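You operate a simulated robot arm through the tools that you are given. There is no shell and no other tool.

You run a simulated two-armed robot. Do the job below in one go: nothing can be reset, and whatever is moved stays where it is left.

Task
Pour milk into the steel jug up to 150 ML and whisk it frothy.
Fine: within 30 ML; carton back, balloon whisk in the crock. Set down upright: green milk carton.

Only the result counts: the job must be done as asked and must still hold three seconds after the hand-in. Knocking over, shifting, dropping, spilling or breaking anything else fails it.

Robot
Two 7-joint arms with two-finger parallel grippers on one trunk that stands fixed in place. Base frame: the origin is at the foot of the trunk, x ahead of it, y to its left, z up. Units: cm, degrees, N and s.
The left shoulder is at [5, 18.7, 117.4], the right one opposite. With the tool pointing down near the work surface each hand reaches from about 10 to 66 cm from the base axis, measured 20 degrees to its own side. Payload 3.43 kg a hand.
Tool frame (each hand has its own): the origin (TCP) lies between the finger pads and is the grasp point; the fingertips stand 3 cm ahead of it; z points along the fingers, y is the line along which they close. Largest opening 9.4 cm; finger width 2.8, thickness 1; the body of the gripper, 5 by 9.6 cm, starts 5.5 cm behind the TCP.
Orientation is that of the tool frame in the base frame, as [roll, pitch, yaw] about the fixed x, y, z axes, in that order (R = Rz(yaw) Ry(pitch) Rx(roll)). With the fingers straight down and closing along the base's y, the tool's x points along the base's -x, its y along +y and its z along -z.

Tools
- The arms move only by the tool apply_moves. It takes "left_series", "right_series" or both (then of equal length, played together; a hand with none holds still); each is text: rows parted by semicolons, each of 6 numbers parted by spaces: the shift along the tool's x, y, z in cm, then the turn, a rotation vector about the tool's x, y, z in degrees. In form: dx dy dz ax ay az; .... A call has 1 to 20 rows; each row is the pose to reach, as a shift and turn from the pose commanded when the call began, along the tool's axes at that moment. "left_fingers" and "right_fingers" are, for a hand that has rows, the opening, from 0 (shut) to 1 (fully open), set as the call begins (left out, the last holds). Each row takes 0.2 s and may step no farther than 5 cm and 8.6 degrees from the row before; otherwise, or with a gripper value out of range, the whole call is refused. A pose out of reach is approached as far as the arm can. The call stops where the force on the tool passes 40 N (or 10 N more than at its start, if that is more) or the arm is blocked; 0.2 s more then pass. The fingers move at their own pace (about 15.3 cm/s each) and stop on an object; they squeeze with about 20 N. The grip force told is the motor's: it shows also when the fingers shut on nothing. Time passes only in rows, and 0.2 s behind the last, so rows that repeat a pose let the fingers close. It gives the time, the measured TCP pose, the force on the tool (base axes), the opening and the grip force at its end, in the units of the frame above (readings bear some noise), with the torque about the TCP (base axes, N m) and any sound that the robot's microphone picked up, and new pictures: "pictures" is both (left out), scene, wrist or none (wrist: the cameras of the hands that moved).
- Cameras (640 x 400 px; columns grow to the right, rows downward): "scene" is now at [12.74, -5.4, 139.45]; the picture's right is [-0.60, -0.80, 0.00], its down [-0.14, 0.11, -0.98] and it looks along [0.79, -0.59, -0.18] (base axes); focal length 214 px, centre (320, 200). "left" rides on the left gripper at [7.6, -1.4, -10.3] in its tool frame; the picture's right is [0.18, 0.98, 0.00], its down [-0.75, 0.14, -0.64] and it looks along [-0.63, 0.12, 0.77] (tool axes); focal length 243 px, centre (320, 200). "right" rides on the right gripper at [7.6, 1.4, -10.2] in its tool frame; the picture's right is [-0.18, 0.98, 0.00], its down [-0.75, -0.14, -0.64] and it looks along [-0.63, -0.12, 0.77] (tool axes); focal length 243 px, centre (320, 200). There is no depth. A picture from a camera that has moved, and an enlarged one, comes with that camera's place and axes in the base frame and with its lens. The place of the scene camera against the robot may be out by one fixed shift of up to 2.5 cm in any direction.
- raise_lower(by): slides the trunk up (or, below 0, down) by that many cm; the arms and the scene camera ride with it, the base frame stays. It gives what a move gives, with no picture.
- aim_head(pan, tilt): turns the head with the scene camera to pan (to the left, within 80 degrees either way) and tilt (down, from -29 to 69), counted from straight ahead of the robot. It gives what a move gives, and a new picture of the scene camera.
- inspect(camera, box): a new picture of the part [left, top, right, bottom] of that camera's present view, enlarged. No time passes.
- finish_job(): hands the job in; it is judged then, once.

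Places have to be worked out from the pictures, the camera data and where the tool is seen. Open the grippers and draw the arms clear of the work before you hand the job in, unless the task says otherwise.

The tools are called after "Call:" by a JSON object that holds its "name" and its "arguments". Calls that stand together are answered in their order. apply_moves: Moves the arms, as the interface text tells. Its arguments: {"type":"object","properties":{"left_series":{"type":"string"},"left_fingers":{"type":"number"},"right_series":{"type":"string"},"right_fingers":{"type":"number"},"pictures":{"type":"string","enum":["both","scene","wrist","none"]}},"required":[]} The other tools are called the same way: raise_lower (by) moves the trunk up or down; aim_head (pan, tilt) turns the head that bears the scene camera; inspect (camera, box) takes an enlarged picture of a part of a camera's view; finish_job () hands the job in.

At the start:

```text
time_s: 0.0
left_ee_pos: [33.61, -6.52, 135.02]
left_tcp_rot: [-179.9, -0.1, -180.0]
left_wrist_force: [0.9, -0.5, 0.1]
left_wrist_torque: [0.0, 0.02, 0.0]
left_finger_gap: 9.43
left_finger_force: 0.1
right_ee_pos: [20.5, -27.29, 135.13]
right_tcp_rot: [180.0, 0.0, -180.0]
right_wrist_force: [-0.1, 0.5, 0.3]
right_wrist_torque: [-0.01, 0.02, -0.02]
right_finger_gap: 9.38
right_finger_force: 0.1
trunk travel left (down, up): [-38.9, 4.2]
head pan, tilt (commanded): [-37.1, 10.4]
```

scene: 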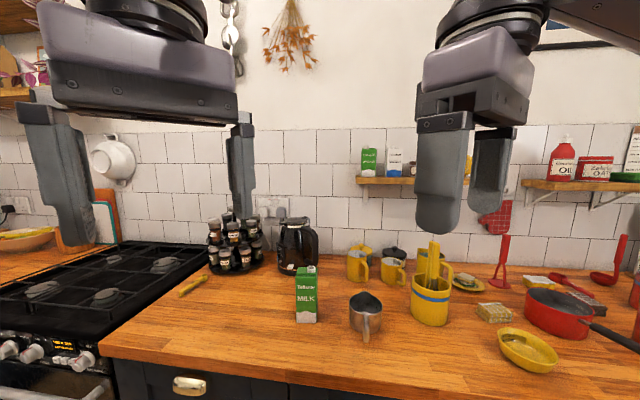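
right: 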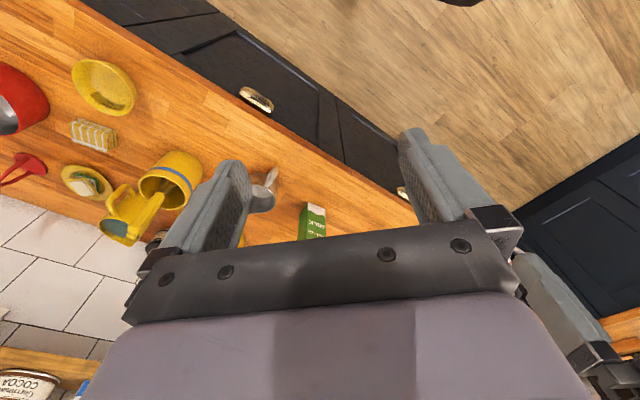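
left: 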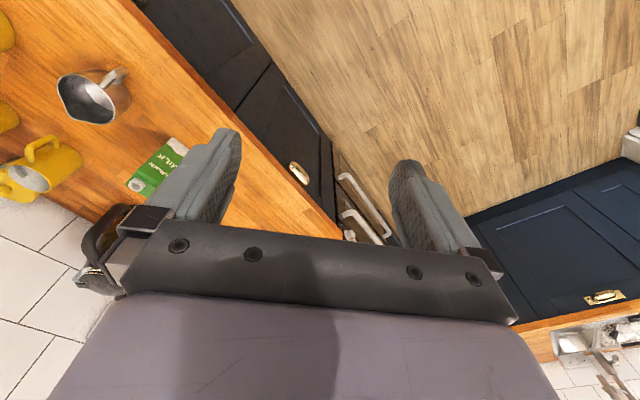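

I see the green milk carton, the steel jug, and the yellow crock with utensils on the wooden counter. I'll zoom in to identify the details before moving.

Call:
{"name": "inspect", "arguments": {"camera": "scene", "box": [270, 220, 470, 345]}}

Call:
{"name": "inspect", "arguments": {"camera": "scene", "box": [400, 210, 640, 360]}}

Call:
{"name": "inspect", "arguments": {"camera": "left", "box": [0, 0, 240, 220]}}

Call:
{"name": "inspect", "arguments": {"camera": "scene", "box": [340, 120, 480, 210]}}

```text
3.20 times, centred on (370, 282) of scene
camera zoom: at [12.74, -5.4, 139.45], right [-0.6, -0.8, 0.0], down [-0.14, 0.11, -0.98], along [0.79, -0.59, -0.18], focal length 686 px, centre (160, -64)
```

zoom: 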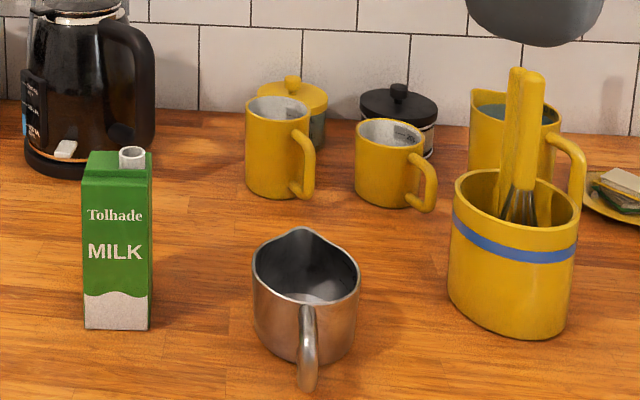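

```text
2.67 times, centred on (520, 285) of scene
camera zoom: at [12.74, -5.4, 139.45], right [-0.6, -0.8, 0.0], down [-0.14, 0.11, -0.98], along [0.79, -0.59, -0.18], focal length 572 px, centre (-213, -27)
```

zoom: 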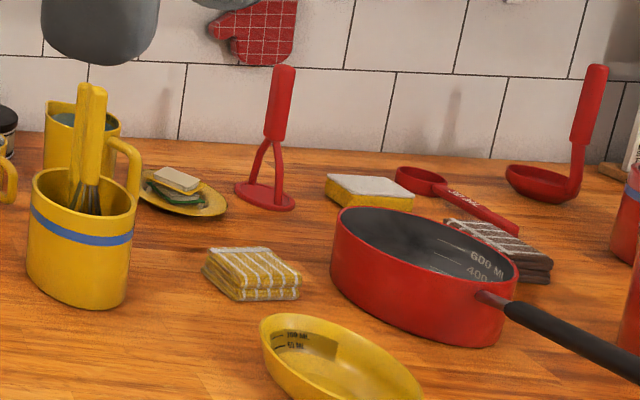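

```text
1.82 times, centred on (120, 110) of left
camera zoom: at [25.95, -7.78, 145.24], right [-0.19, 0.98, 0.0], down [0.75, 0.14, 0.64], along [0.63, 0.12, -0.77], focal length 441 px, centre (684, 364)
```

zoom: 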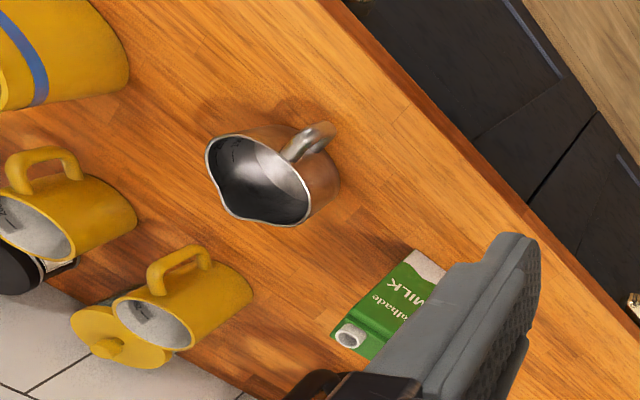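

```text
4.44 times, centred on (410, 165) of scene
camera zoom: at [12.74, -5.4, 139.45], right [-0.6, -0.8, 0.0], down [-0.14, 0.11, -0.98], along [0.79, -0.59, -0.18], focal length 953 px, centre (-80, 356)
```

zoom: 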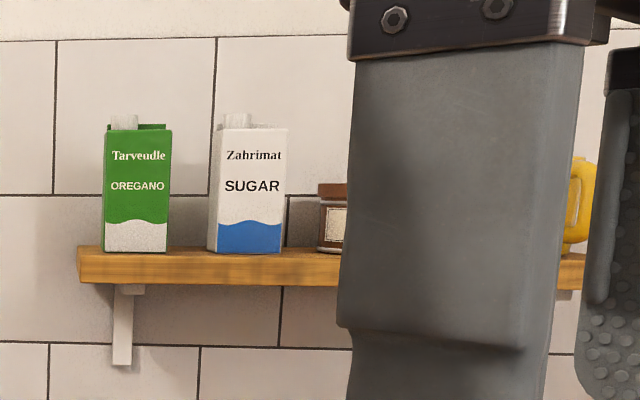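

The scene camera offset is uncertain, so I'll take closer views from the wrist camera of the jug interior and the crock before any move.

Call:
{"name": "inspect", "arguments": {"camera": "left", "box": [40, 50, 140, 140]}}

Call:
{"name": "inspect", "arguments": {"camera": "right", "box": [80, 130, 340, 260]}}

Call:
{"name": "aim_head", "arguments": {"pan": -37, "tilt": 35}}

```text
4.44 times, centred on (90, 95) of left
camera zoom: at [25.95, -7.78, 145.24], right [-0.19, 0.98, 0.0], down [0.75, 0.14, 0.64], along [0.63, 0.12, -0.77], focal length 1078 px, centre (1342, 667)
```

zoom: 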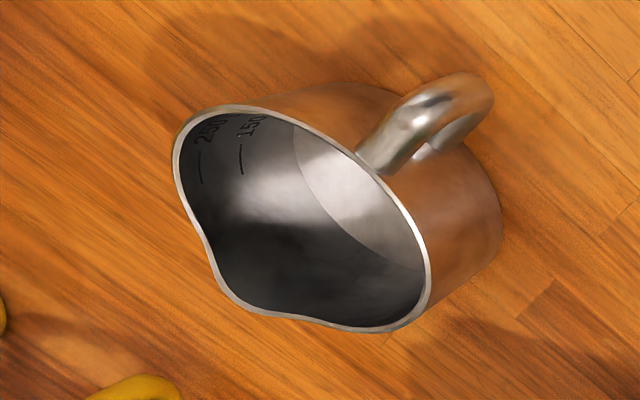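

```text
2.46 times, centred on (210, 195) of right
camera zoom: at [12.79, -25.86, 145.31], right [0.18, 0.98, 0.0], down [0.75, -0.14, 0.64], along [0.63, -0.12, -0.77], focal length 597 px, centre (591, 212)
```

zoom: 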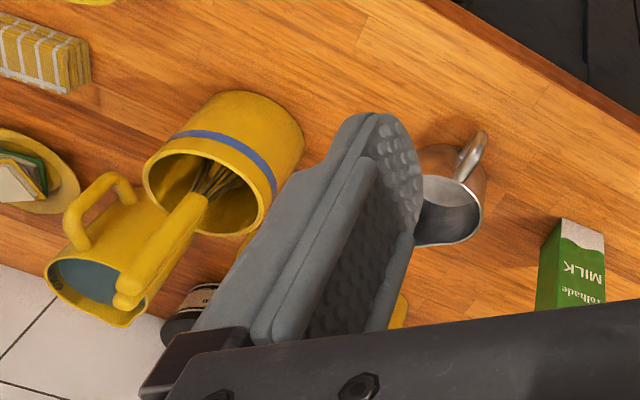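

```text
time_s: 0.9
left_ee_pos: [33.65, -6.39, 135.19]
left_tcp_rot: [-179.9, -0.2, -179.8]
left_wrist_force: [0.0, 0.4, 0.6]
left_wrist_torque: [-0.04, -0.02, 0.02]
left_finger_gap: 9.4
left_finger_force: 0.1
right_ee_pos: [20.5, -27.24, 135.18]
right_tcp_rot: [-180.0, -0.1, 180.0]
right_wrist_force: [-0.6, -0.7, -0.5]
right_wrist_torque: [0.0, 0.03, 0.0]
right_finger_gap: 9.39
right_finger_force: 0.1
trunk travel left (down, up): [-38.9, 4.2]
head pan, tilt (commanded): [-37.0, 35.0]
camera scene: at [12.35, -5.09, 135.5], right [-0.6, -0.8, 0.0], down [-0.46, 0.34, -0.82], along [0.65, -0.49, -0.57], focal length 214 px, centre (320, 200)
```

scene: 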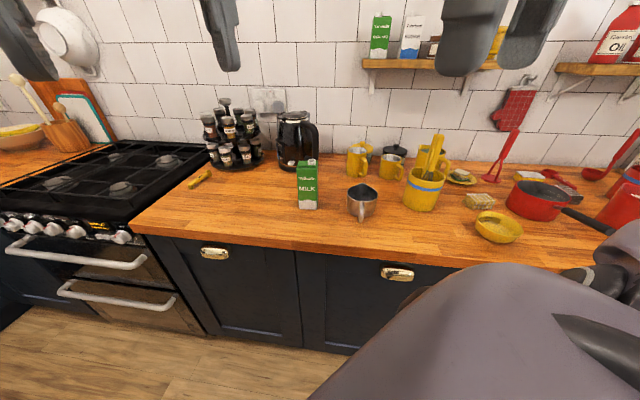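

The two wrist cameras put the counter at about z=91 and the front corner of the carton near (57,-38). I'll zoom further to get the carton's cap, the jug and the crock contents.

Call:
{"name": "inspect", "arguments": {"camera": "scene", "box": [285, 150, 335, 215]}}

Call:
{"name": "inspect", "arguments": {"camera": "scene", "box": [340, 170, 400, 225]}}

Call:
{"name": "inspect", "arguments": {"camera": "scene", "box": [390, 125, 470, 215]}}

Call:
{"name": "inspect", "arguments": {"camera": "right", "box": [60, 140, 220, 250]}}

Call:
{"name": "inspect", "arguments": {"camera": "left", "box": [110, 120, 200, 220]}}

```text
6.15 times, centred on (310, 182) of scene
camera zoom: at [12.35, -5.09, 135.5], right [-0.6, -0.8, 0.0], down [-0.46, 0.34, -0.82], along [0.65, -0.49, -0.57], focal length 1320 px, centre (382, 308)
```

zoom: 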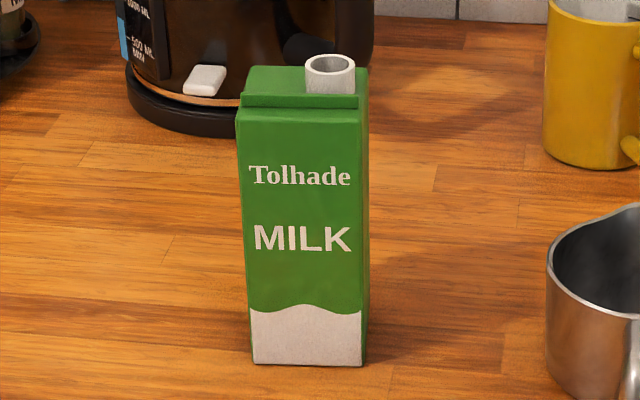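

```text
7.27 times, centred on (370, 198) of scene
camera zoom: at [12.35, -5.09, 135.5], right [-0.6, -0.8, 0.0], down [-0.46, 0.34, -0.82], along [0.65, -0.49, -0.57], focal length 1560 px, centre (-44, 218)
```

zoom: 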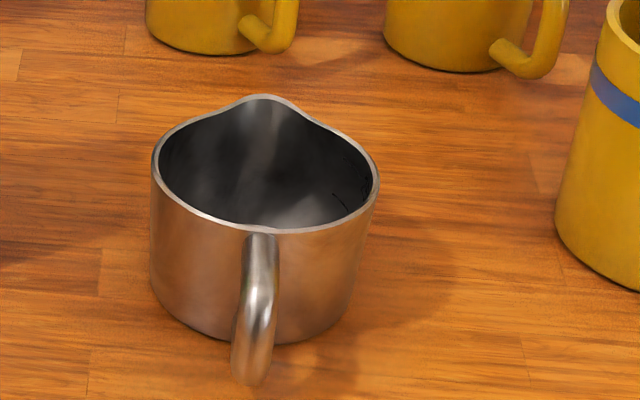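

```text
4.44 times, centred on (430, 170) of scene
camera zoom: at [12.35, -5.09, 135.5], right [-0.6, -0.8, 0.0], down [-0.46, 0.34, -0.82], along [0.65, -0.49, -0.57], focal length 953 px, centre (-169, 333)
```

zoom: 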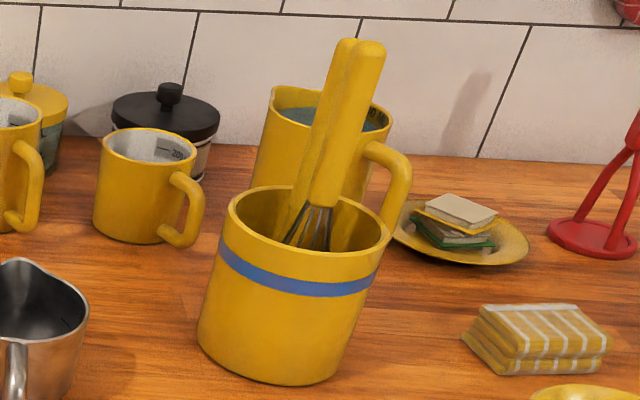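

```text
3.64 times, centred on (140, 195) of right
camera zoom: at [12.79, -25.86, 145.31], right [0.18, 0.98, 0.0], down [0.75, -0.14, 0.64], along [0.63, -0.12, -0.77], focal length 882 px, centre (974, 218)
```

zoom: 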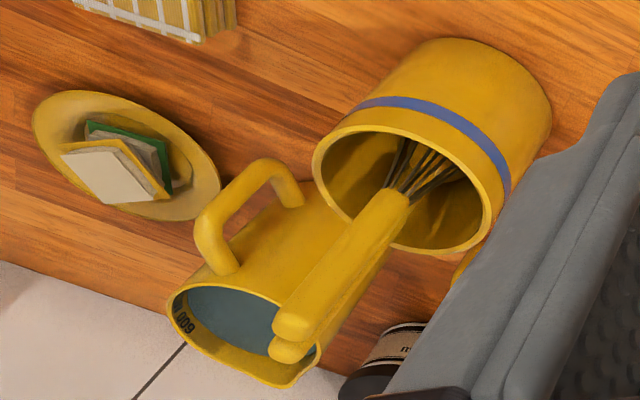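

```text
4.00 times, centred on (155, 170) of left
camera zoom: at [25.95, -7.78, 145.24], right [-0.19, 0.98, 0.0], down [0.75, 0.14, 0.64], along [0.63, 0.12, -0.77], focal length 970 px, centre (980, 320)
```

zoom: 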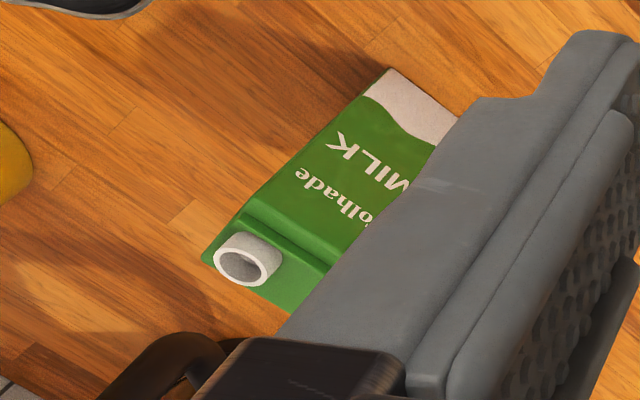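

The jug sits near (48,-50) with its 150 and 250 marks on the right inner wall, and the crock is near (39,-68). I'll draw the left hand up and to the left, turned to watch the jug, and bring the right hand toward a horizontal pre-grasp behind the carton.

Call:
{"name": "apply_moves", "arguments": {"left_series": "1.5 2.5 -1 0 0 8; 3 5 -2 0 0 16; 4.5 7.5 -3 0 0 24; 6 10 -4 0 0 32; 7.5 12.5 -5 0 0 40; 7.5 12.5 -5 0 0 40", "pictures": "both"}}

```text
time_s: 2.1
left_ee_pos: [27.2, 4.97, 139.61]
left_tcp_rot: [-179.6, 1.2, 143.9]
left_wrist_force: [11.5, -16.0, 0.5]
left_wrist_torque: [0.12, 0.16, 1.2]
left_finger_gap: 9.39
left_finger_force: 0.2
right_ee_pos: [20.6, -27.37, 135.04]
right_tcp_rot: [179.9, 0.0, -179.9]
right_wrist_force: [1.2, 0.0, -0.4]
right_wrist_torque: [0.02, -0.02, -0.01]
right_finger_gap: 9.39
right_finger_force: 0.2
trunk travel left (down, up): [-38.9, 4.2]
head pan, tilt (commanded): [-37.0, 35.0]
stopped in row 5 (left hand): the force on the tool passed its limit at 58 N (the readings are from after the stop); the commanded pose is now the measured one
camera scene: at [12.64, -4.78, 135.59], right [-0.57, -0.82, 0.0], down [-0.47, 0.32, -0.83], along [0.68, -0.47, -0.56], focal length 214 px, centre (320, 200)
camera left: at [20.16, 8.63, 149.65], right [0.43, 0.9, -0.01], down [0.68, -0.32, 0.66], along [0.59, -0.29, -0.75], focal length 243 px, centre (320, 200)
```

scene: 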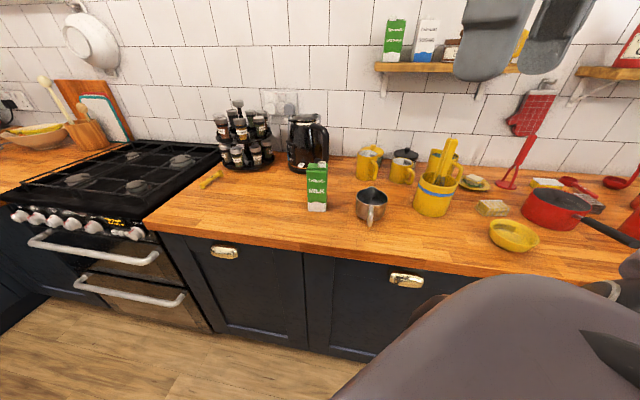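
left: 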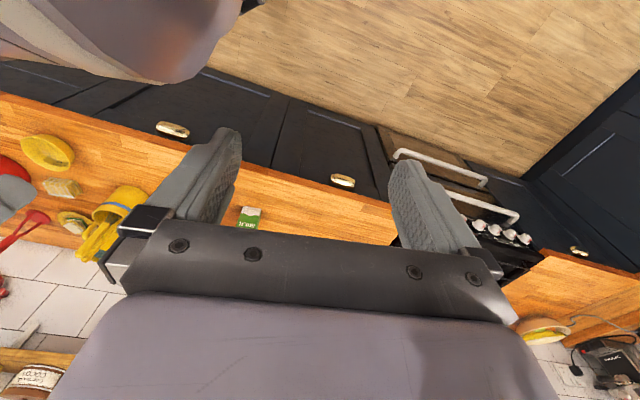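

The left hand pushed against the robot's own head (the scene camera shifted by a few degrees). I'll back it off forward and then out to the left, lower down.

Call:
{"name": "apply_moves", "arguments": {"left_series": "-3.31 0.55 0 0 0 0; -5.44 2.73 2 0 0 0; -5.29 6.33 4 0 0 0; -3.74 10.15 6 0 0 0; -1.79 13.7 8 0 0 0; 0.17 17.2 10 0 0 0; 0.17 17.2 10 0 0 0", "pictures": "both"}}

```text
time_s: 3.7
left_ee_pos: [37.27, 18.71, 129.28]
left_tcp_rot: [-179.7, 0.9, 143.6]
left_wrist_force: [0.1, -0.3, -0.1]
left_wrist_torque: [0.02, -0.04, -0.01]
left_finger_gap: 9.41
left_finger_force: 0.0
right_ee_pos: [20.49, -27.43, 135.13]
right_tcp_rot: [180.0, 0.1, 180.0]
right_wrist_force: [-0.1, 0.8, -0.4]
right_wrist_torque: [0.06, 0.0, 0.02]
right_finger_gap: 9.41
right_finger_force: 0.1
trunk travel left (down, up): [-38.9, 4.2]
head pan, tilt (commanded): [-37.0, 35.0]
camera scene: at [12.34, -5.14, 135.49], right [-0.6, -0.8, 0.0], down [-0.46, 0.35, -0.82], along [0.65, -0.49, -0.57], focal length 214 px, centre (320, 200)
camera left: at [30.22, 22.32, 139.36], right [0.43, 0.9, -0.01], down [0.68, -0.33, 0.65], along [0.59, -0.29, -0.76], focal length 243 px, centre (320, 200)
```

scene: 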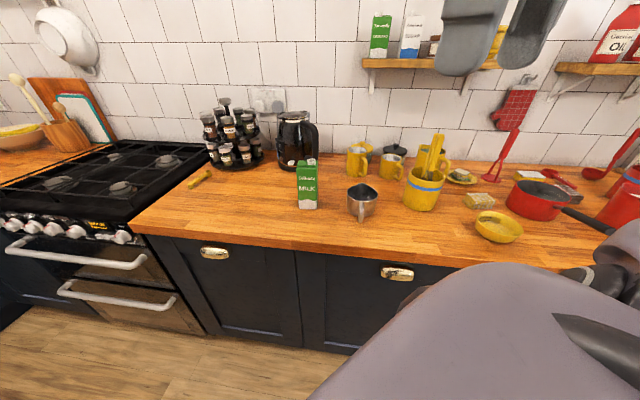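
left: 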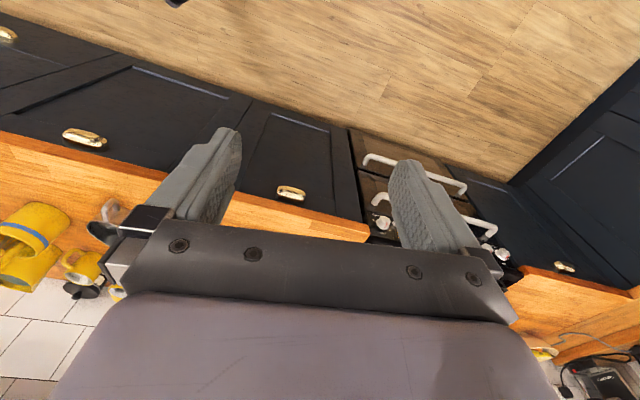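

The head view is restored and the left arm is clear. Now I move the right hand forward and pitch it to horizontal, facing the wall (yaw about -39°), to a point behind and above the carton.

Call:
{"name": "apply_moves", "arguments": {"right_series": "-4.5 0 1 0 0 0; -9 0 2 0 0 0; -13.5 0 3 0 0 0; -17.5 -0.1 5 0 0 0; -18.5 -0.2 6.5 2.54 -7.18 2.54; -19.6 -0.3 8 5.08 -14.37 5.08; -20.6 -0.4 9.5 7.63 -21.55 7.63; -21.7 -0.5 11 10.17 -28.73 10.17; -22.7 -0.55 12.5 12.71 -35.92 12.71; -23.7 -0.65 14 15.25 -43.1 15.25; -24.8 -0.7 15.5 17.79 -50.28 17.79; -25.8 -0.8 17 20.33 -57.47 20.33; -26.9 -0.9 18.5 22.88 -64.65 22.88; -27.9 -1.0 20 25.42 -71.83 25.42; -28.9 -1.1 21.5 27.96 -79.02 27.96; -30 -1.2 23.1 30.5 -86.2 30.5; -30 -1.2 23.1 30.5 -86.2 30.5", "right_fingers": 1, "pictures": "both"}}

```text
time_s: 7.3
left_ee_pos: [37.22, 18.78, 129.42]
left_tcp_rot: [-179.8, 1.0, 143.7]
left_wrist_force: [0.2, 0.1, 0.1]
left_wrist_torque: [0.01, -0.02, -0.03]
left_finger_gap: 9.39
left_finger_force: 0.2
right_ee_pos: [50.52, -28.41, 112.05]
right_tcp_rot: [42.0, 89.9, 3.0]
right_wrist_force: [0.1, -0.2, 0.6]
right_wrist_torque: [0.01, -0.01, 0.0]
right_finger_gap: 9.39
right_finger_force: 0.0
trunk travel left (down, up): [-38.9, 4.2]
head pan, tilt (commanded): [-37.0, 35.0]
camera scene: at [12.33, -5.07, 135.5], right [-0.6, -0.8, 0.0], down [-0.46, 0.34, -0.82], along [0.65, -0.49, -0.57], focal length 214 px, centre (320, 200)
camera right: at [43.36, -20.95, 104.3], right [0.62, 0.76, 0.19], down [-0.59, 0.29, 0.75], along [0.52, -0.57, 0.63], focal length 243 px, centre (320, 200)
```

scene: 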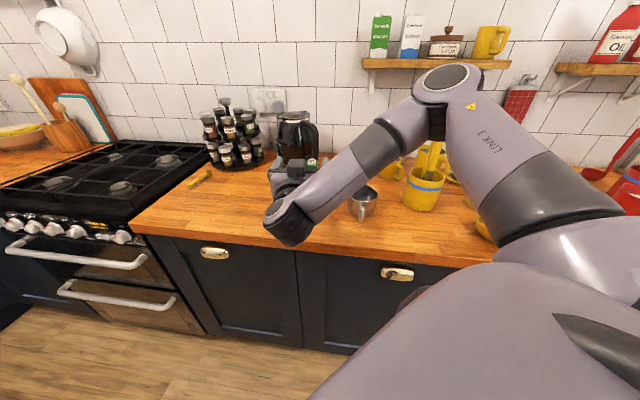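
right: 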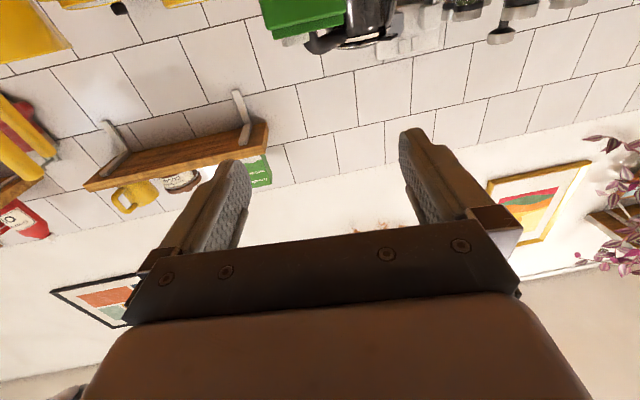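

The arm came through with its elbow up, and the hand is horizontal at (50.5,-28.4,112). I'll zoom into both cameras to measure the carton relative to the gripper.

Call:
{"name": "inspect", "arguments": {"camera": "scene", "box": [245, 140, 345, 250]}}

Call:
{"name": "inspect", "arguments": {"camera": "right", "box": [240, 0, 400, 60]}}

Call:
{"name": "inspect", "arguments": {"camera": "left", "box": [0, 180, 180, 300]}}

```text
3.64 times, centred on (295, 195) of scene
camera zoom: at [12.33, -5.07, 135.5], right [-0.6, -0.8, 0.0], down [-0.46, 0.34, -0.82], along [0.65, -0.49, -0.57], focal length 780 px, centre (411, 218)
```

zoom: 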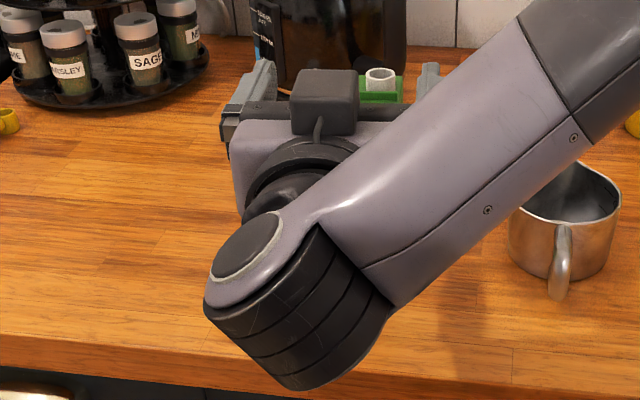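

```text
4.00 times, centred on (320, 30) of right
camera zoom: at [43.36, -20.95, 104.3], right [0.62, 0.76, 0.19], down [-0.59, 0.29, 0.75], along [0.52, -0.57, 0.63], focal length 970 px, centre (320, 880)
```

zoom: 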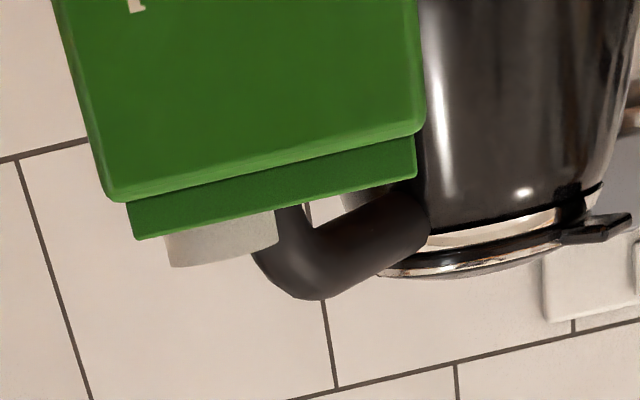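

```text
3.33 times, centred on (90, 240) of left
camera zoom: at [30.2, 22.37, 139.38], right [0.43, 0.9, -0.01], down [0.68, -0.32, 0.65], along [0.59, -0.29, -0.76], focal length 809 px, centre (1087, 67)
```

zoom: 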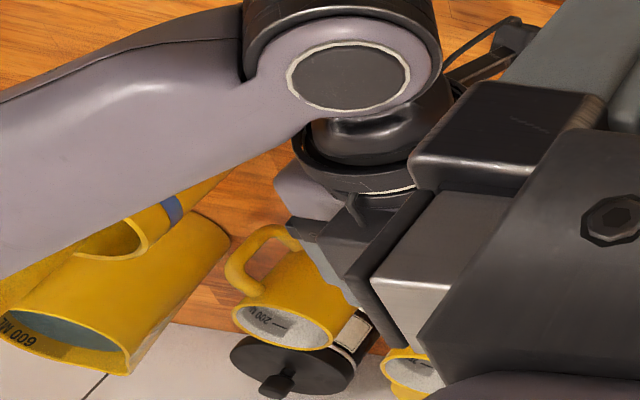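

Lateral alignment with the carton is within ~0.2 cm; its front face is about 11–12 cm ahead of the TCP and its top edge at z≈105. I'll lower straight down to z≈100 at this standoff.

Call:
{"name": "apply_moves", "arguments": {"right_series": "3 0 0 0 0 0; 6 0 0 0 0 0; 9 0 0 0 0 0; 12 0 0 0 0 0; 12 0 0 0 0 0", "pictures": "both"}}

Call:
{"name": "inspect", "arguments": {"camera": "right", "box": [200, 0, 440, 140]}}

Call:
{"name": "inspect", "arguments": {"camera": "scene", "box": [245, 140, 345, 250]}}

```text
time_s: 8.5
left_ee_pos: [37.33, 18.74, 129.37]
left_tcp_rot: [-179.8, 1.0, 143.6]
left_wrist_force: [-1.5, 0.1, 0.3]
left_wrist_torque: [-0.02, -0.01, 0.02]
left_finger_gap: 9.4
left_finger_force: 0.1
right_ee_pos: [49.0, -33.12, 105.2]
right_tcp_rot: [157.4, 89.9, 118.5]
right_wrist_force: [-0.1, -0.1, -0.6]
right_wrist_torque: [0.04, -0.02, 0.0]
right_finger_gap: 9.41
right_finger_force: 0.0
right hand out of reach, approached as far as the arm can: row 1, 2, 3, 4, 5
trunk travel left (down, up): [-38.9, 4.2]
head pan, tilt (commanded): [-37.0, 35.0]
camera scene: at [12.35, -5.09, 135.5], right [-0.6, -0.8, 0.0], down [-0.46, 0.35, -0.82], along [0.65, -0.49, -0.57], focal length 214 px, centre (320, 200)
camera right: at [41.87, -25.59, 97.55], right [0.62, 0.76, 0.18], down [-0.59, 0.29, 0.75], along [0.52, -0.57, 0.63], focal length 243 px, centre (320, 200)
```

scene: 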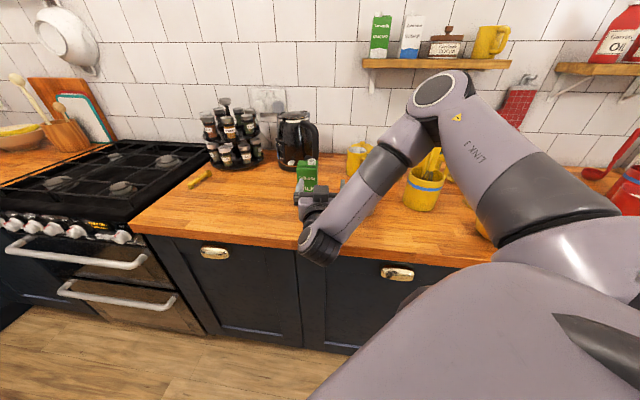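
right: 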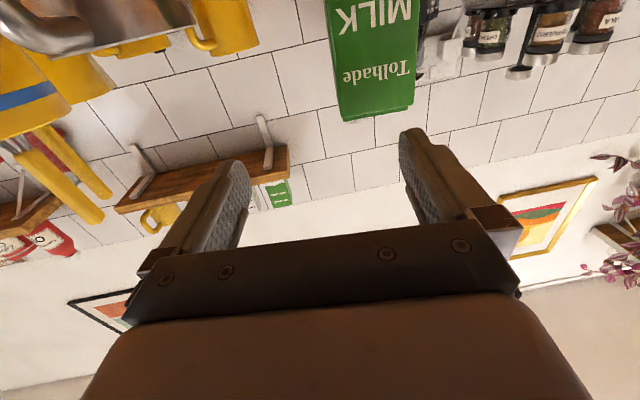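

```text
2.67 times, centred on (320, 70) of right
camera zoom: at [41.87, -25.59, 97.55], right [0.62, 0.76, 0.18], down [-0.59, 0.29, 0.75], along [0.52, -0.57, 0.63], focal length 647 px, centre (320, 547)
```

zoom: 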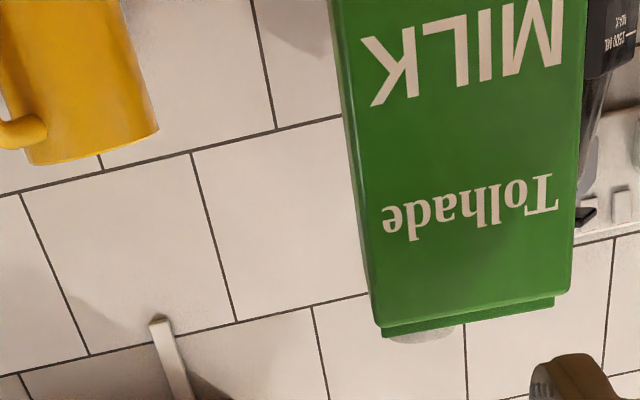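

```text
3.64 times, centred on (295, 195) of scene
camera zoom: at [12.35, -5.09, 135.5], right [-0.6, -0.8, 0.0], down [-0.46, 0.35, -0.82], along [0.65, -0.49, -0.57], focal length 780 px, centre (411, 218)
```

zoom: 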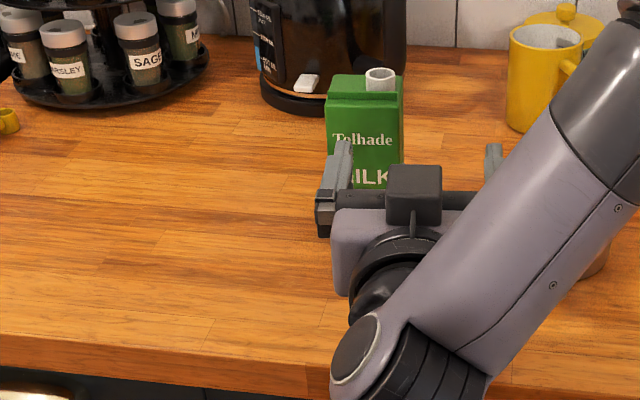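

Lowering the hand here hits the right arm's reach limit (its wrist is folded too sharply), so the left arm, which lines up straight with the carton, looks better for the pour. I'll raise the right hand back up first.

Call:
{"name": "apply_moves", "arguments": {"right_series": "-3 0 0 0 0 0; -6 0 0 0 0 0; -9 0 0 0 0 0; -12 0 0 0 0 0; -12 0 0 0 0 0", "pictures": "none"}}

```text
time_s: 9.7
left_ee_pos: [37.3, 18.8, 129.3]
left_tcp_rot: [-179.9, 1.0, 143.7]
left_wrist_force: [0.1, -0.4, 0.7]
left_wrist_torque: [0.0, 0.03, 0.02]
left_finger_gap: 9.39
left_finger_force: 0.0
right_ee_pos: [49.11, -33.18, 117.18]
right_tcp_rot: [29.2, 89.9, -9.7]
right_wrist_force: [-0.4, -0.1, -0.3]
right_wrist_torque: [-0.02, -0.01, 0.0]
right_finger_gap: 9.39
right_finger_force: 0.1
trunk travel left (down, up): [-38.9, 4.2]
head pan, tilt (commanded): [-37.0, 35.0]
```

The commanded pose follows the clipped one, so the right hand is at (49,-33,117). Now I turn it tool-down and place it behind and above the jug so its camera can watch the fill.

Call:
{"name": "apply_moves", "arguments": {"right_series": "-0.57 -1.58 -0.12 -2.54 7.18 -2.54; -1.13 -3.16 -0.25 -5.08 14.37 -5.08; -1.7 -4.74 -0.38 -7.63 21.55 -7.63; -2.27 -6.32 -0.5 -10.17 28.73 -10.17; -2.83 -7.9 -0.62 -12.71 35.92 -12.71; -3.4 -9.48 -0.75 -15.25 43.1 -15.25; -3.97 -11.06 -0.88 -17.79 50.28 -17.79; -4.53 -12.64 -1.0 -20.33 57.47 -20.33; -5.1 -14.22 -1.12 -22.88 64.65 -22.88; -5.67 -15.8 -1.25 -25.42 71.83 -25.42; -6.23 -17.38 -1.38 -27.96 79.02 -27.96; -6.8 -18.96 -1.5 -30.5 86.2 -30.5; -6.8 -18.96 -1.5 -30.5 86.2 -30.5", "pictures": "both"}}

```text
time_s: 12.5
left_ee_pos: [37.28, 18.72, 129.21]
left_tcp_rot: [-179.8, 1.0, 143.7]
left_wrist_force: [0.5, -0.3, 0.0]
left_wrist_torque: [-0.01, 0.01, 0.01]
left_finger_gap: 9.39
left_finger_force: 0.1
right_ee_pos: [36.35, -46.77, 123.94]
right_tcp_rot: [179.9, -0.1, -179.9]
right_wrist_force: [1.1, 0.5, -0.3]
right_wrist_torque: [0.03, -0.02, 0.01]
right_finger_gap: 9.42
right_finger_force: 0.0
trunk travel left (down, up): [-38.9, 4.2]
head pan, tilt (commanded): [-37.0, 35.0]
camera scene: at [12.34, -5.08, 135.5], right [-0.6, -0.8, 0.0], down [-0.46, 0.35, -0.82], along [0.65, -0.49, -0.57], focal length 214 px, centre (320, 200)
camera right: at [28.61, -45.31, 134.27], right [0.18, 0.98, 0.0], down [0.75, -0.14, 0.64], along [0.63, -0.12, -0.77], focal length 243 px, centre (320, 200)
```

scene: 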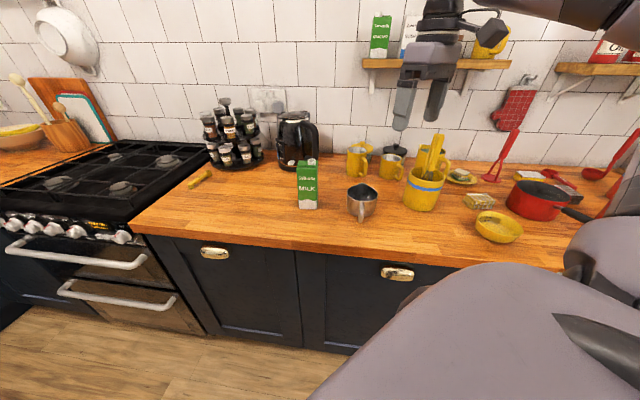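
right: 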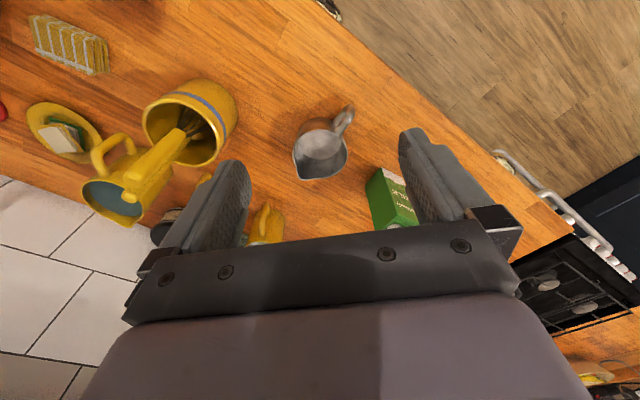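

Both views are now clear: the right camera sees the jug, the carton and the crock. I'll zoom for accurate measurements.

Call:
{"name": "inspect", "arguments": {"camera": "right", "box": [280, 90, 430, 240]}}

Call:
{"name": "inspect", "arguments": {"camera": "right", "box": [285, 95, 365, 190]}}

Call:
{"name": "inspect", "arguments": {"camera": "right", "box": [80, 70, 250, 220]}}

Call:
{"name": "inspect", "arguments": {"camera": "scene", "box": [380, 0, 510, 140]}}

```text
2.67 times, centred on (355, 165) of right
camera zoom: at [28.61, -45.31, 134.27], right [0.18, 0.98, 0.0], down [0.75, -0.14, 0.64], along [0.63, -0.12, -0.77], focal length 647 px, centre (227, 293)
```

zoom: 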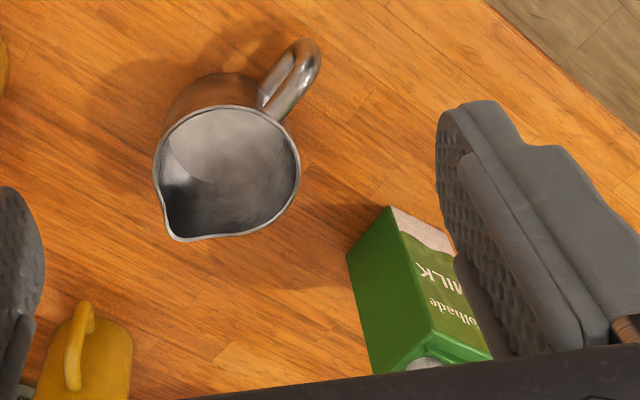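

```text
4.21 times, centred on (325, 142) of right
camera zoom: at [28.61, -45.31, 134.27], right [0.18, 0.98, 0.0], down [0.75, -0.14, 0.64], along [0.63, -0.12, -0.77], focal length 1022 px, centre (299, 442)
```

zoom: 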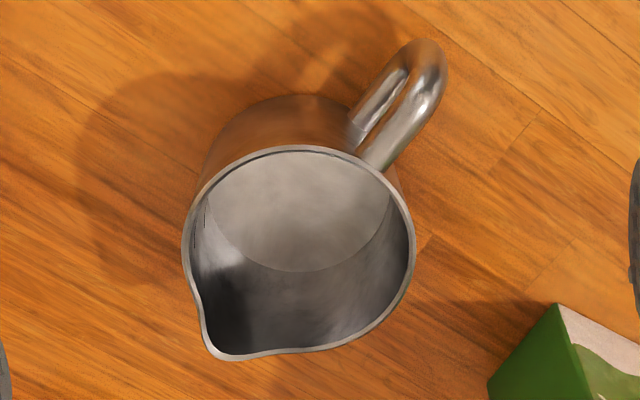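

```text
2.67 times, centred on (165, 145) of right
camera zoom: at [28.61, -45.31, 134.27], right [0.18, 0.98, 0.0], down [0.75, -0.14, 0.64], along [0.63, -0.12, -0.77], focal length 647 px, centre (733, 347)
```

zoom: 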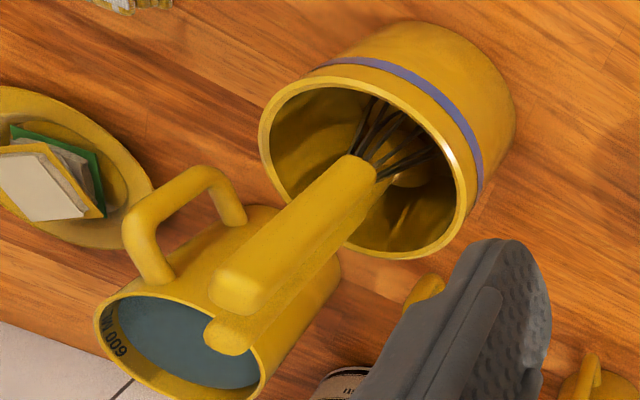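

```text
2.86 times, centred on (445, 70) of scene
camera zoom: at [12.34, -5.08, 135.5], right [-0.6, -0.8, 0.0], down [-0.46, 0.35, -0.82], along [0.65, -0.49, -0.57], focal length 613 px, centre (-37, 571)
```

zoom: 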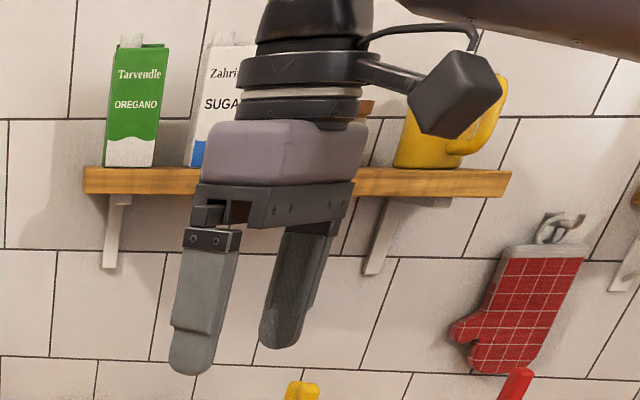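

The carton's front corner now measures (57.5,-37.8), matching before; the jug axis is about (48.5,-49), and the whisk handle runs from about (38.4,-65.7,104) to (39.4,-67.6,113). I'll zoom on the carton once more to fix its yaw and depth.

Call:
{"name": "inspect", "arguments": {"camera": "right", "box": [360, 155, 430, 235]}}

Call:
{"name": "inspect", "arguments": {"camera": "scene", "box": [290, 155, 330, 215]}}

```text
5.00 times, centred on (395, 195) of right
camera zoom: at [28.61, -45.31, 134.27], right [0.18, 0.98, 0.0], down [0.75, -0.14, 0.64], along [0.63, -0.12, -0.77], focal length 1213 px, centre (-55, 225)
```

zoom: 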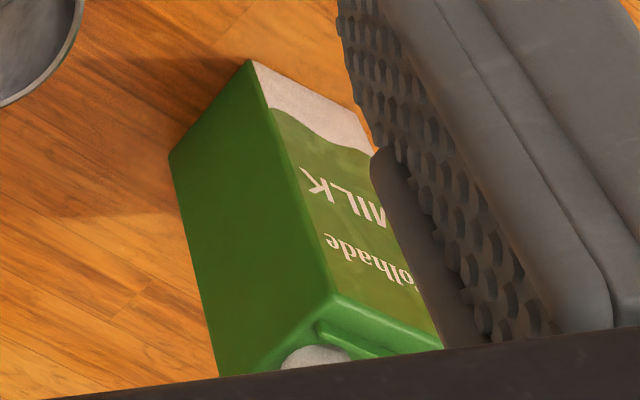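

```text
6.67 times, centred on (310, 185) of scene
camera zoom: at [12.34, -5.08, 135.5], right [-0.6, -0.8, 0.0], down [-0.46, 0.35, -0.82], along [0.65, -0.49, -0.57], focal length 1430 px, centre (387, 300)
```

zoom: 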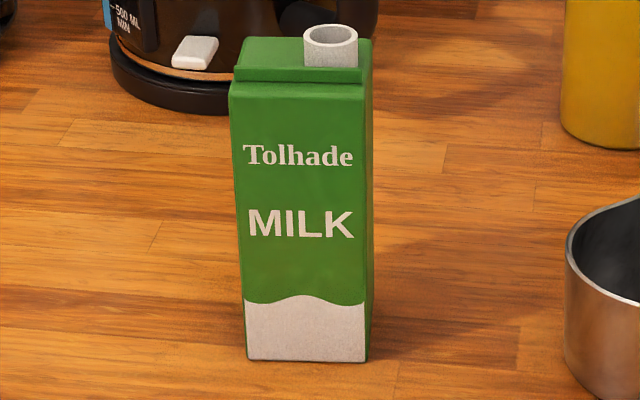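

The carton is about 5.8 cm square, centred near (61.4,-37.3), with yaw about -39°. I'll bring the left hand across in front of the counter, still pointing down.

Call:
{"name": "apply_moves", "arguments": {"left_series": "-2.91 -1.98 2.21 0 0 0; -5.83 -3.95 4.43 0 0 0; -8.74 -5.93 6.64 0 0 0; -11.65 -7.9 8.85 0 0 0; -14.56 -9.88 11.06 0 0 0; -17.48 -11.85 13.28 0 0 0; -20.39 -13.83 15.49 0 0 0; -23.3 -15.8 17.7 0 0 0; -23.3 -15.8 17.7 0 0 0", "left_fingers": 1, "pictures": "both"}}

```text
time_s: 14.5
left_ee_pos: [46.9, -7.67, 111.98]
left_tcp_rot: [-179.8, 1.0, 143.6]
left_wrist_force: [-0.4, -0.2, 0.4]
left_wrist_torque: [-0.01, 0.01, 0.01]
left_finger_gap: 9.39
left_finger_force: 0.1
right_ee_pos: [36.28, -46.7, 124.06]
right_tcp_rot: [179.9, 0.1, 180.0]
right_wrist_force: [0.1, -0.3, 0.0]
right_wrist_torque: [-0.01, 0.0, 0.01]
right_finger_gap: 9.41
right_finger_force: 0.1
trunk travel left (down, up): [-38.9, 4.2]
head pan, tilt (commanded): [-37.0, 35.0]
camera scene: at [12.34, -5.06, 135.5], right [-0.6, -0.8, 0.0], down [-0.46, 0.34, -0.82], along [0.65, -0.49, -0.57], focal length 214 px, centre (320, 200)
camera left: at [39.72, -4.01, 122.0], right [0.43, 0.9, -0.01], down [0.68, -0.32, 0.65], along [0.59, -0.29, -0.76], focal length 243 px, centre (320, 200)
```

scene: 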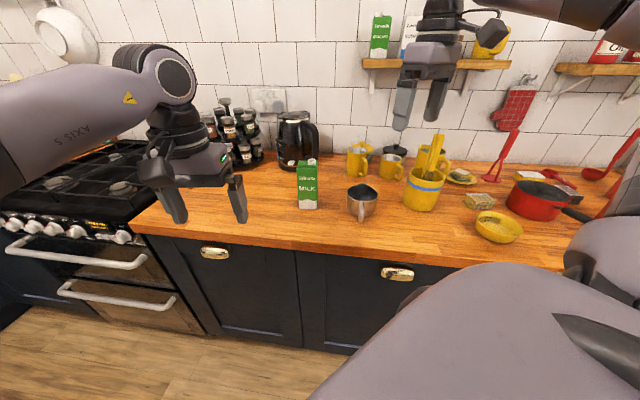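
left: 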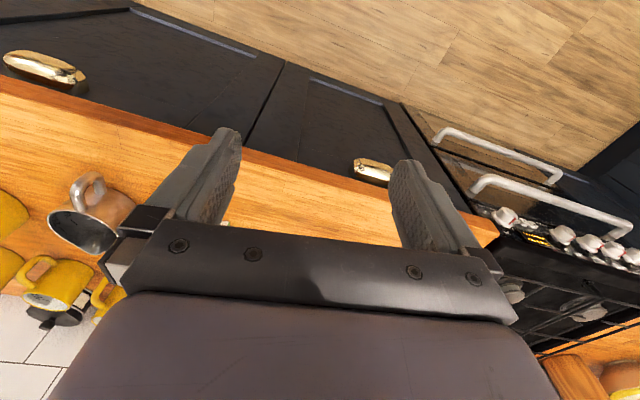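

The left hand is in place in front of the counter with a clear wrist. Now I turn it to horizontal, facing the carton, at a standoff of about 16 cm.

Call:
{"name": "apply_moves", "arguments": {"left_series": "-1.17 -1.29 0.38 0.18 -8.09 0.2; -2.35 -2.58 0.76 0.36 -16.17 0.41; -3.52 -3.87 1.15 0.54 -24.26 0.61; -4.69 -5.16 1.53 0.72 -32.34 0.82; -5.86 -6.45 1.91 0.9 -40.43 1.02; -7.04 -7.75 2.29 1.08 -48.52 1.23; -8.21 -9.04 2.67 1.26 -56.6 1.43; -9.38 -10.33 3.06 1.44 -64.69 1.64; -10.56 -11.62 3.44 1.62 -72.77 1.84; -11.73 -12.91 3.82 1.8 -80.86 2.05; -12.9 -14.2 4.2 1.98 -88.95 2.25; -12.9 -14.2 4.2 1.98 -88.95 2.25", "pictures": "both"}}

```text
time_s: 17.3
left_ee_pos: [51.67, -21.46, 112.65]
left_tcp_rot: [-158.9, 84.0, 167.2]
left_wrist_force: [-0.7, 0.2, 0.5]
left_wrist_torque: [-0.03, 0.01, -0.02]
left_finger_gap: 9.39
left_finger_force: 0.1
left hand out of reach, approached as far as the arm can: row 10, 11, 12
right_ee_pos: [36.31, -46.64, 124.08]
right_tcp_rot: [-180.0, 0.0, 180.0]
right_wrist_force: [0.0, -1.0, 0.5]
right_wrist_torque: [-0.01, -0.05, 0.01]
right_finger_gap: 9.42
right_finger_force: 0.1
trunk travel left (down, up): [-38.9, 4.2]
head pan, tilt (commanded): [-37.0, 35.0]
stopped in row 12 (left hand): the arm was blocked; the commanded pose is now the measured one
camera scene: at [12.36, -5.09, 135.5], right [-0.6, -0.8, 0.0], down [-0.46, 0.35, -0.82], along [0.65, -0.49, -0.57], focal length 214 px, centre (320, 200)
camera left: at [41.66, -16.67, 105.99], right [0.53, 0.82, -0.22], down [-0.38, 0.46, 0.81], along [0.76, -0.34, 0.55], focal length 243 px, centre (320, 200)
```

scene: 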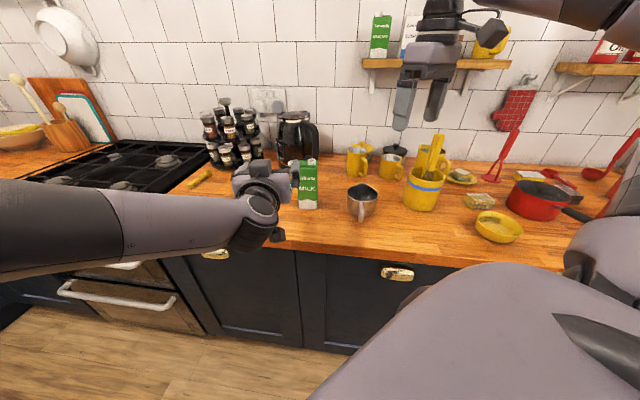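
left: 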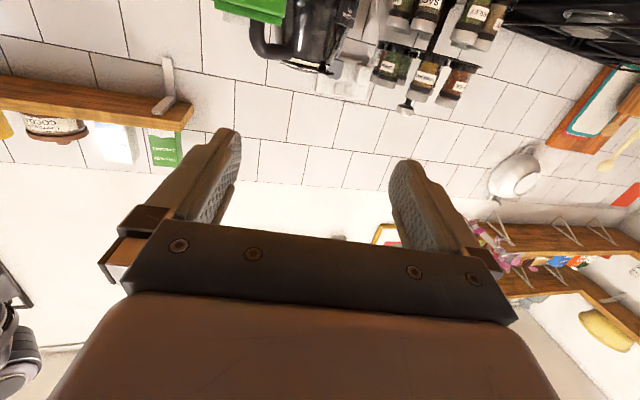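

The left arm got close (yaw -34°, 8° off) but was blocked while folded near the body. I'll try extending it forward to a less folded pose left of the carton, correcting the orientation on the way.

Call:
{"name": "apply_moves", "arguments": {"left_series": "1.48 -0.55 2.17 1.27 -1.37 0.6; 2.96 -1.11 4.35 2.53 -2.74 1.2; 4.44 -1.67 6.52 3.8 -4.11 1.8; 5.92 -2.22 8.69 5.07 -5.48 2.4; 5.92 -2.22 8.69 5.07 -5.48 2.4", "pictures": "both"}}

```text
time_s: 18.7
left_ee_pos: [56.8, -19.38, 114.84]
left_tcp_rot: [-137.1, 85.1, -168.4]
left_wrist_force: [-0.1, -0.1, 0.0]
left_wrist_torque: [0.02, -0.01, -0.02]
left_finger_gap: 9.37
left_finger_force: 0.1
left hand out of reach, approached as far as the arm can: row 1, 2, 3, 4, 5
right_ee_pos: [36.39, -46.65, 124.04]
right_tcp_rot: [-179.9, 0.0, 180.0]
right_wrist_force: [0.2, 0.3, 0.5]
right_wrist_torque: [-0.04, 0.02, -0.02]
right_finger_gap: 9.36
right_finger_force: 0.0
trunk travel left (down, up): [-38.9, 4.2]
head pan, tilt (commanded): [-37.0, 35.0]
stopped in row 5 (left hand): the arm was blocked; the commanded pose is now the measured one
camera scene: at [12.37, -5.06, 135.5], right [-0.6, -0.8, 0.0], down [-0.46, 0.34, -0.82], along [0.65, -0.49, -0.57], focal length 214 px, centre (320, 200)
camera left: at [46.61, -15.22, 107.73], right [0.49, 0.84, -0.24], down [-0.41, 0.47, 0.78], along [0.77, -0.29, 0.57], focal length 243 px, centre (320, 200)
```

scene: 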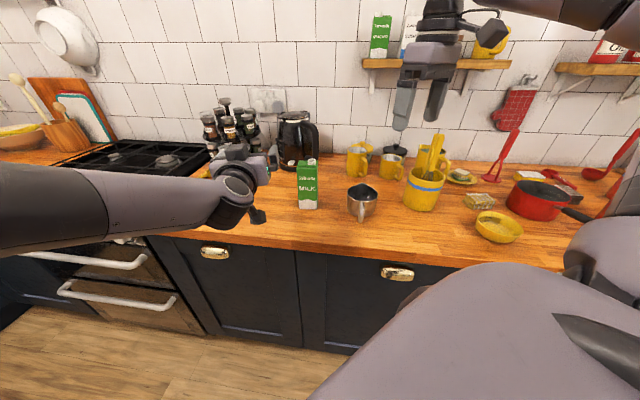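
left: 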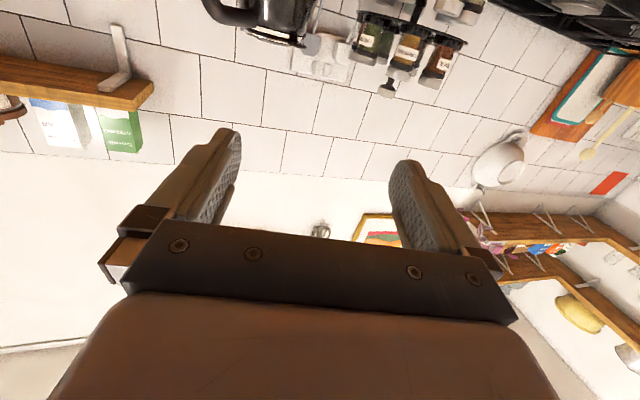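

The left arm can't reach that far across either, so I'll use it as the watching eye and do the pour with the right arm pitched 30° downward, which keeps its wrist higher. First the left hand goes back to pointing down, with its fingers closed so they don't block its view.

Call:
{"name": "apply_moves", "arguments": {"left_series": "-0.94 0.22 -1.59 0.09 7.86 0.58; -1.87 0.45 -3.18 0.17 15.73 1.16; -2.81 0.67 -4.77 0.26 23.59 1.75; -3.74 0.9 -6.36 0.35 31.45 2.33; -4.68 1.12 -7.96 0.43 39.32 2.91; -5.61 1.35 -9.55 0.52 47.18 3.49; -6.55 1.57 -11.14 0.6 55.05 4.07; -7.48 1.8 -12.73 0.69 62.91 4.66; -8.42 2.02 -14.32 0.77 70.78 5.24; -9.35 2.25 -15.91 0.86 78.64 5.82; -10.28 2.47 -17.5 0.95 86.5 6.4; -10.28 2.47 -17.5 0.95 86.5 6.4", "left_fingers": 0, "pictures": "both"}}

```text
time_s: 21.5
left_ee_pos: [46.4, -3.97, 127.27]
left_tcp_rot: [-177.0, 1.2, 148.5]
left_wrist_force: [0.2, 0.1, 0.9]
left_wrist_torque: [-0.04, 0.06, -0.02]
left_finger_gap: 0.01
left_finger_force: 20.3
right_ee_pos: [36.28, -46.65, 124.13]
right_tcp_rot: [-180.0, 0.0, -179.9]
right_wrist_force: [0.2, -0.6, -0.4]
right_wrist_torque: [-0.01, -0.01, -0.02]
right_finger_gap: 9.39
right_finger_force: 0.1
trunk travel left (down, up): [-38.9, 4.2]
head pan, tilt (commanded): [-37.0, 35.0]
stopped in row 12 (left hand): the arm was blocked; the commanded pose is now the measured one
camera scene: at [12.38, -5.03, 135.5], right [-0.6, -0.8, 0.0], down [-0.46, 0.34, -0.82], along [0.65, -0.49, -0.57], focal length 214 px, centre (320, 200)
camera left: at [39.36, -0.61, 137.29], right [0.36, 0.93, -0.06], down [0.72, -0.24, 0.65], along [0.59, -0.27, -0.76], focal length 243 px, centre (320, 200)
```

scene: 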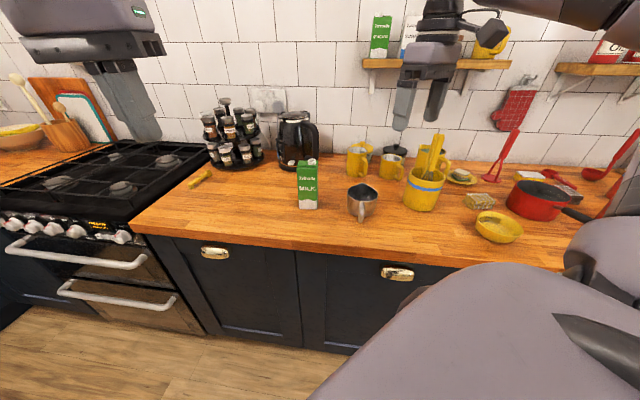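
left: 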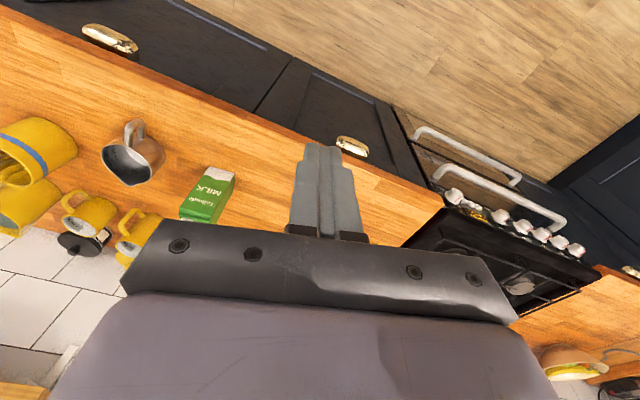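

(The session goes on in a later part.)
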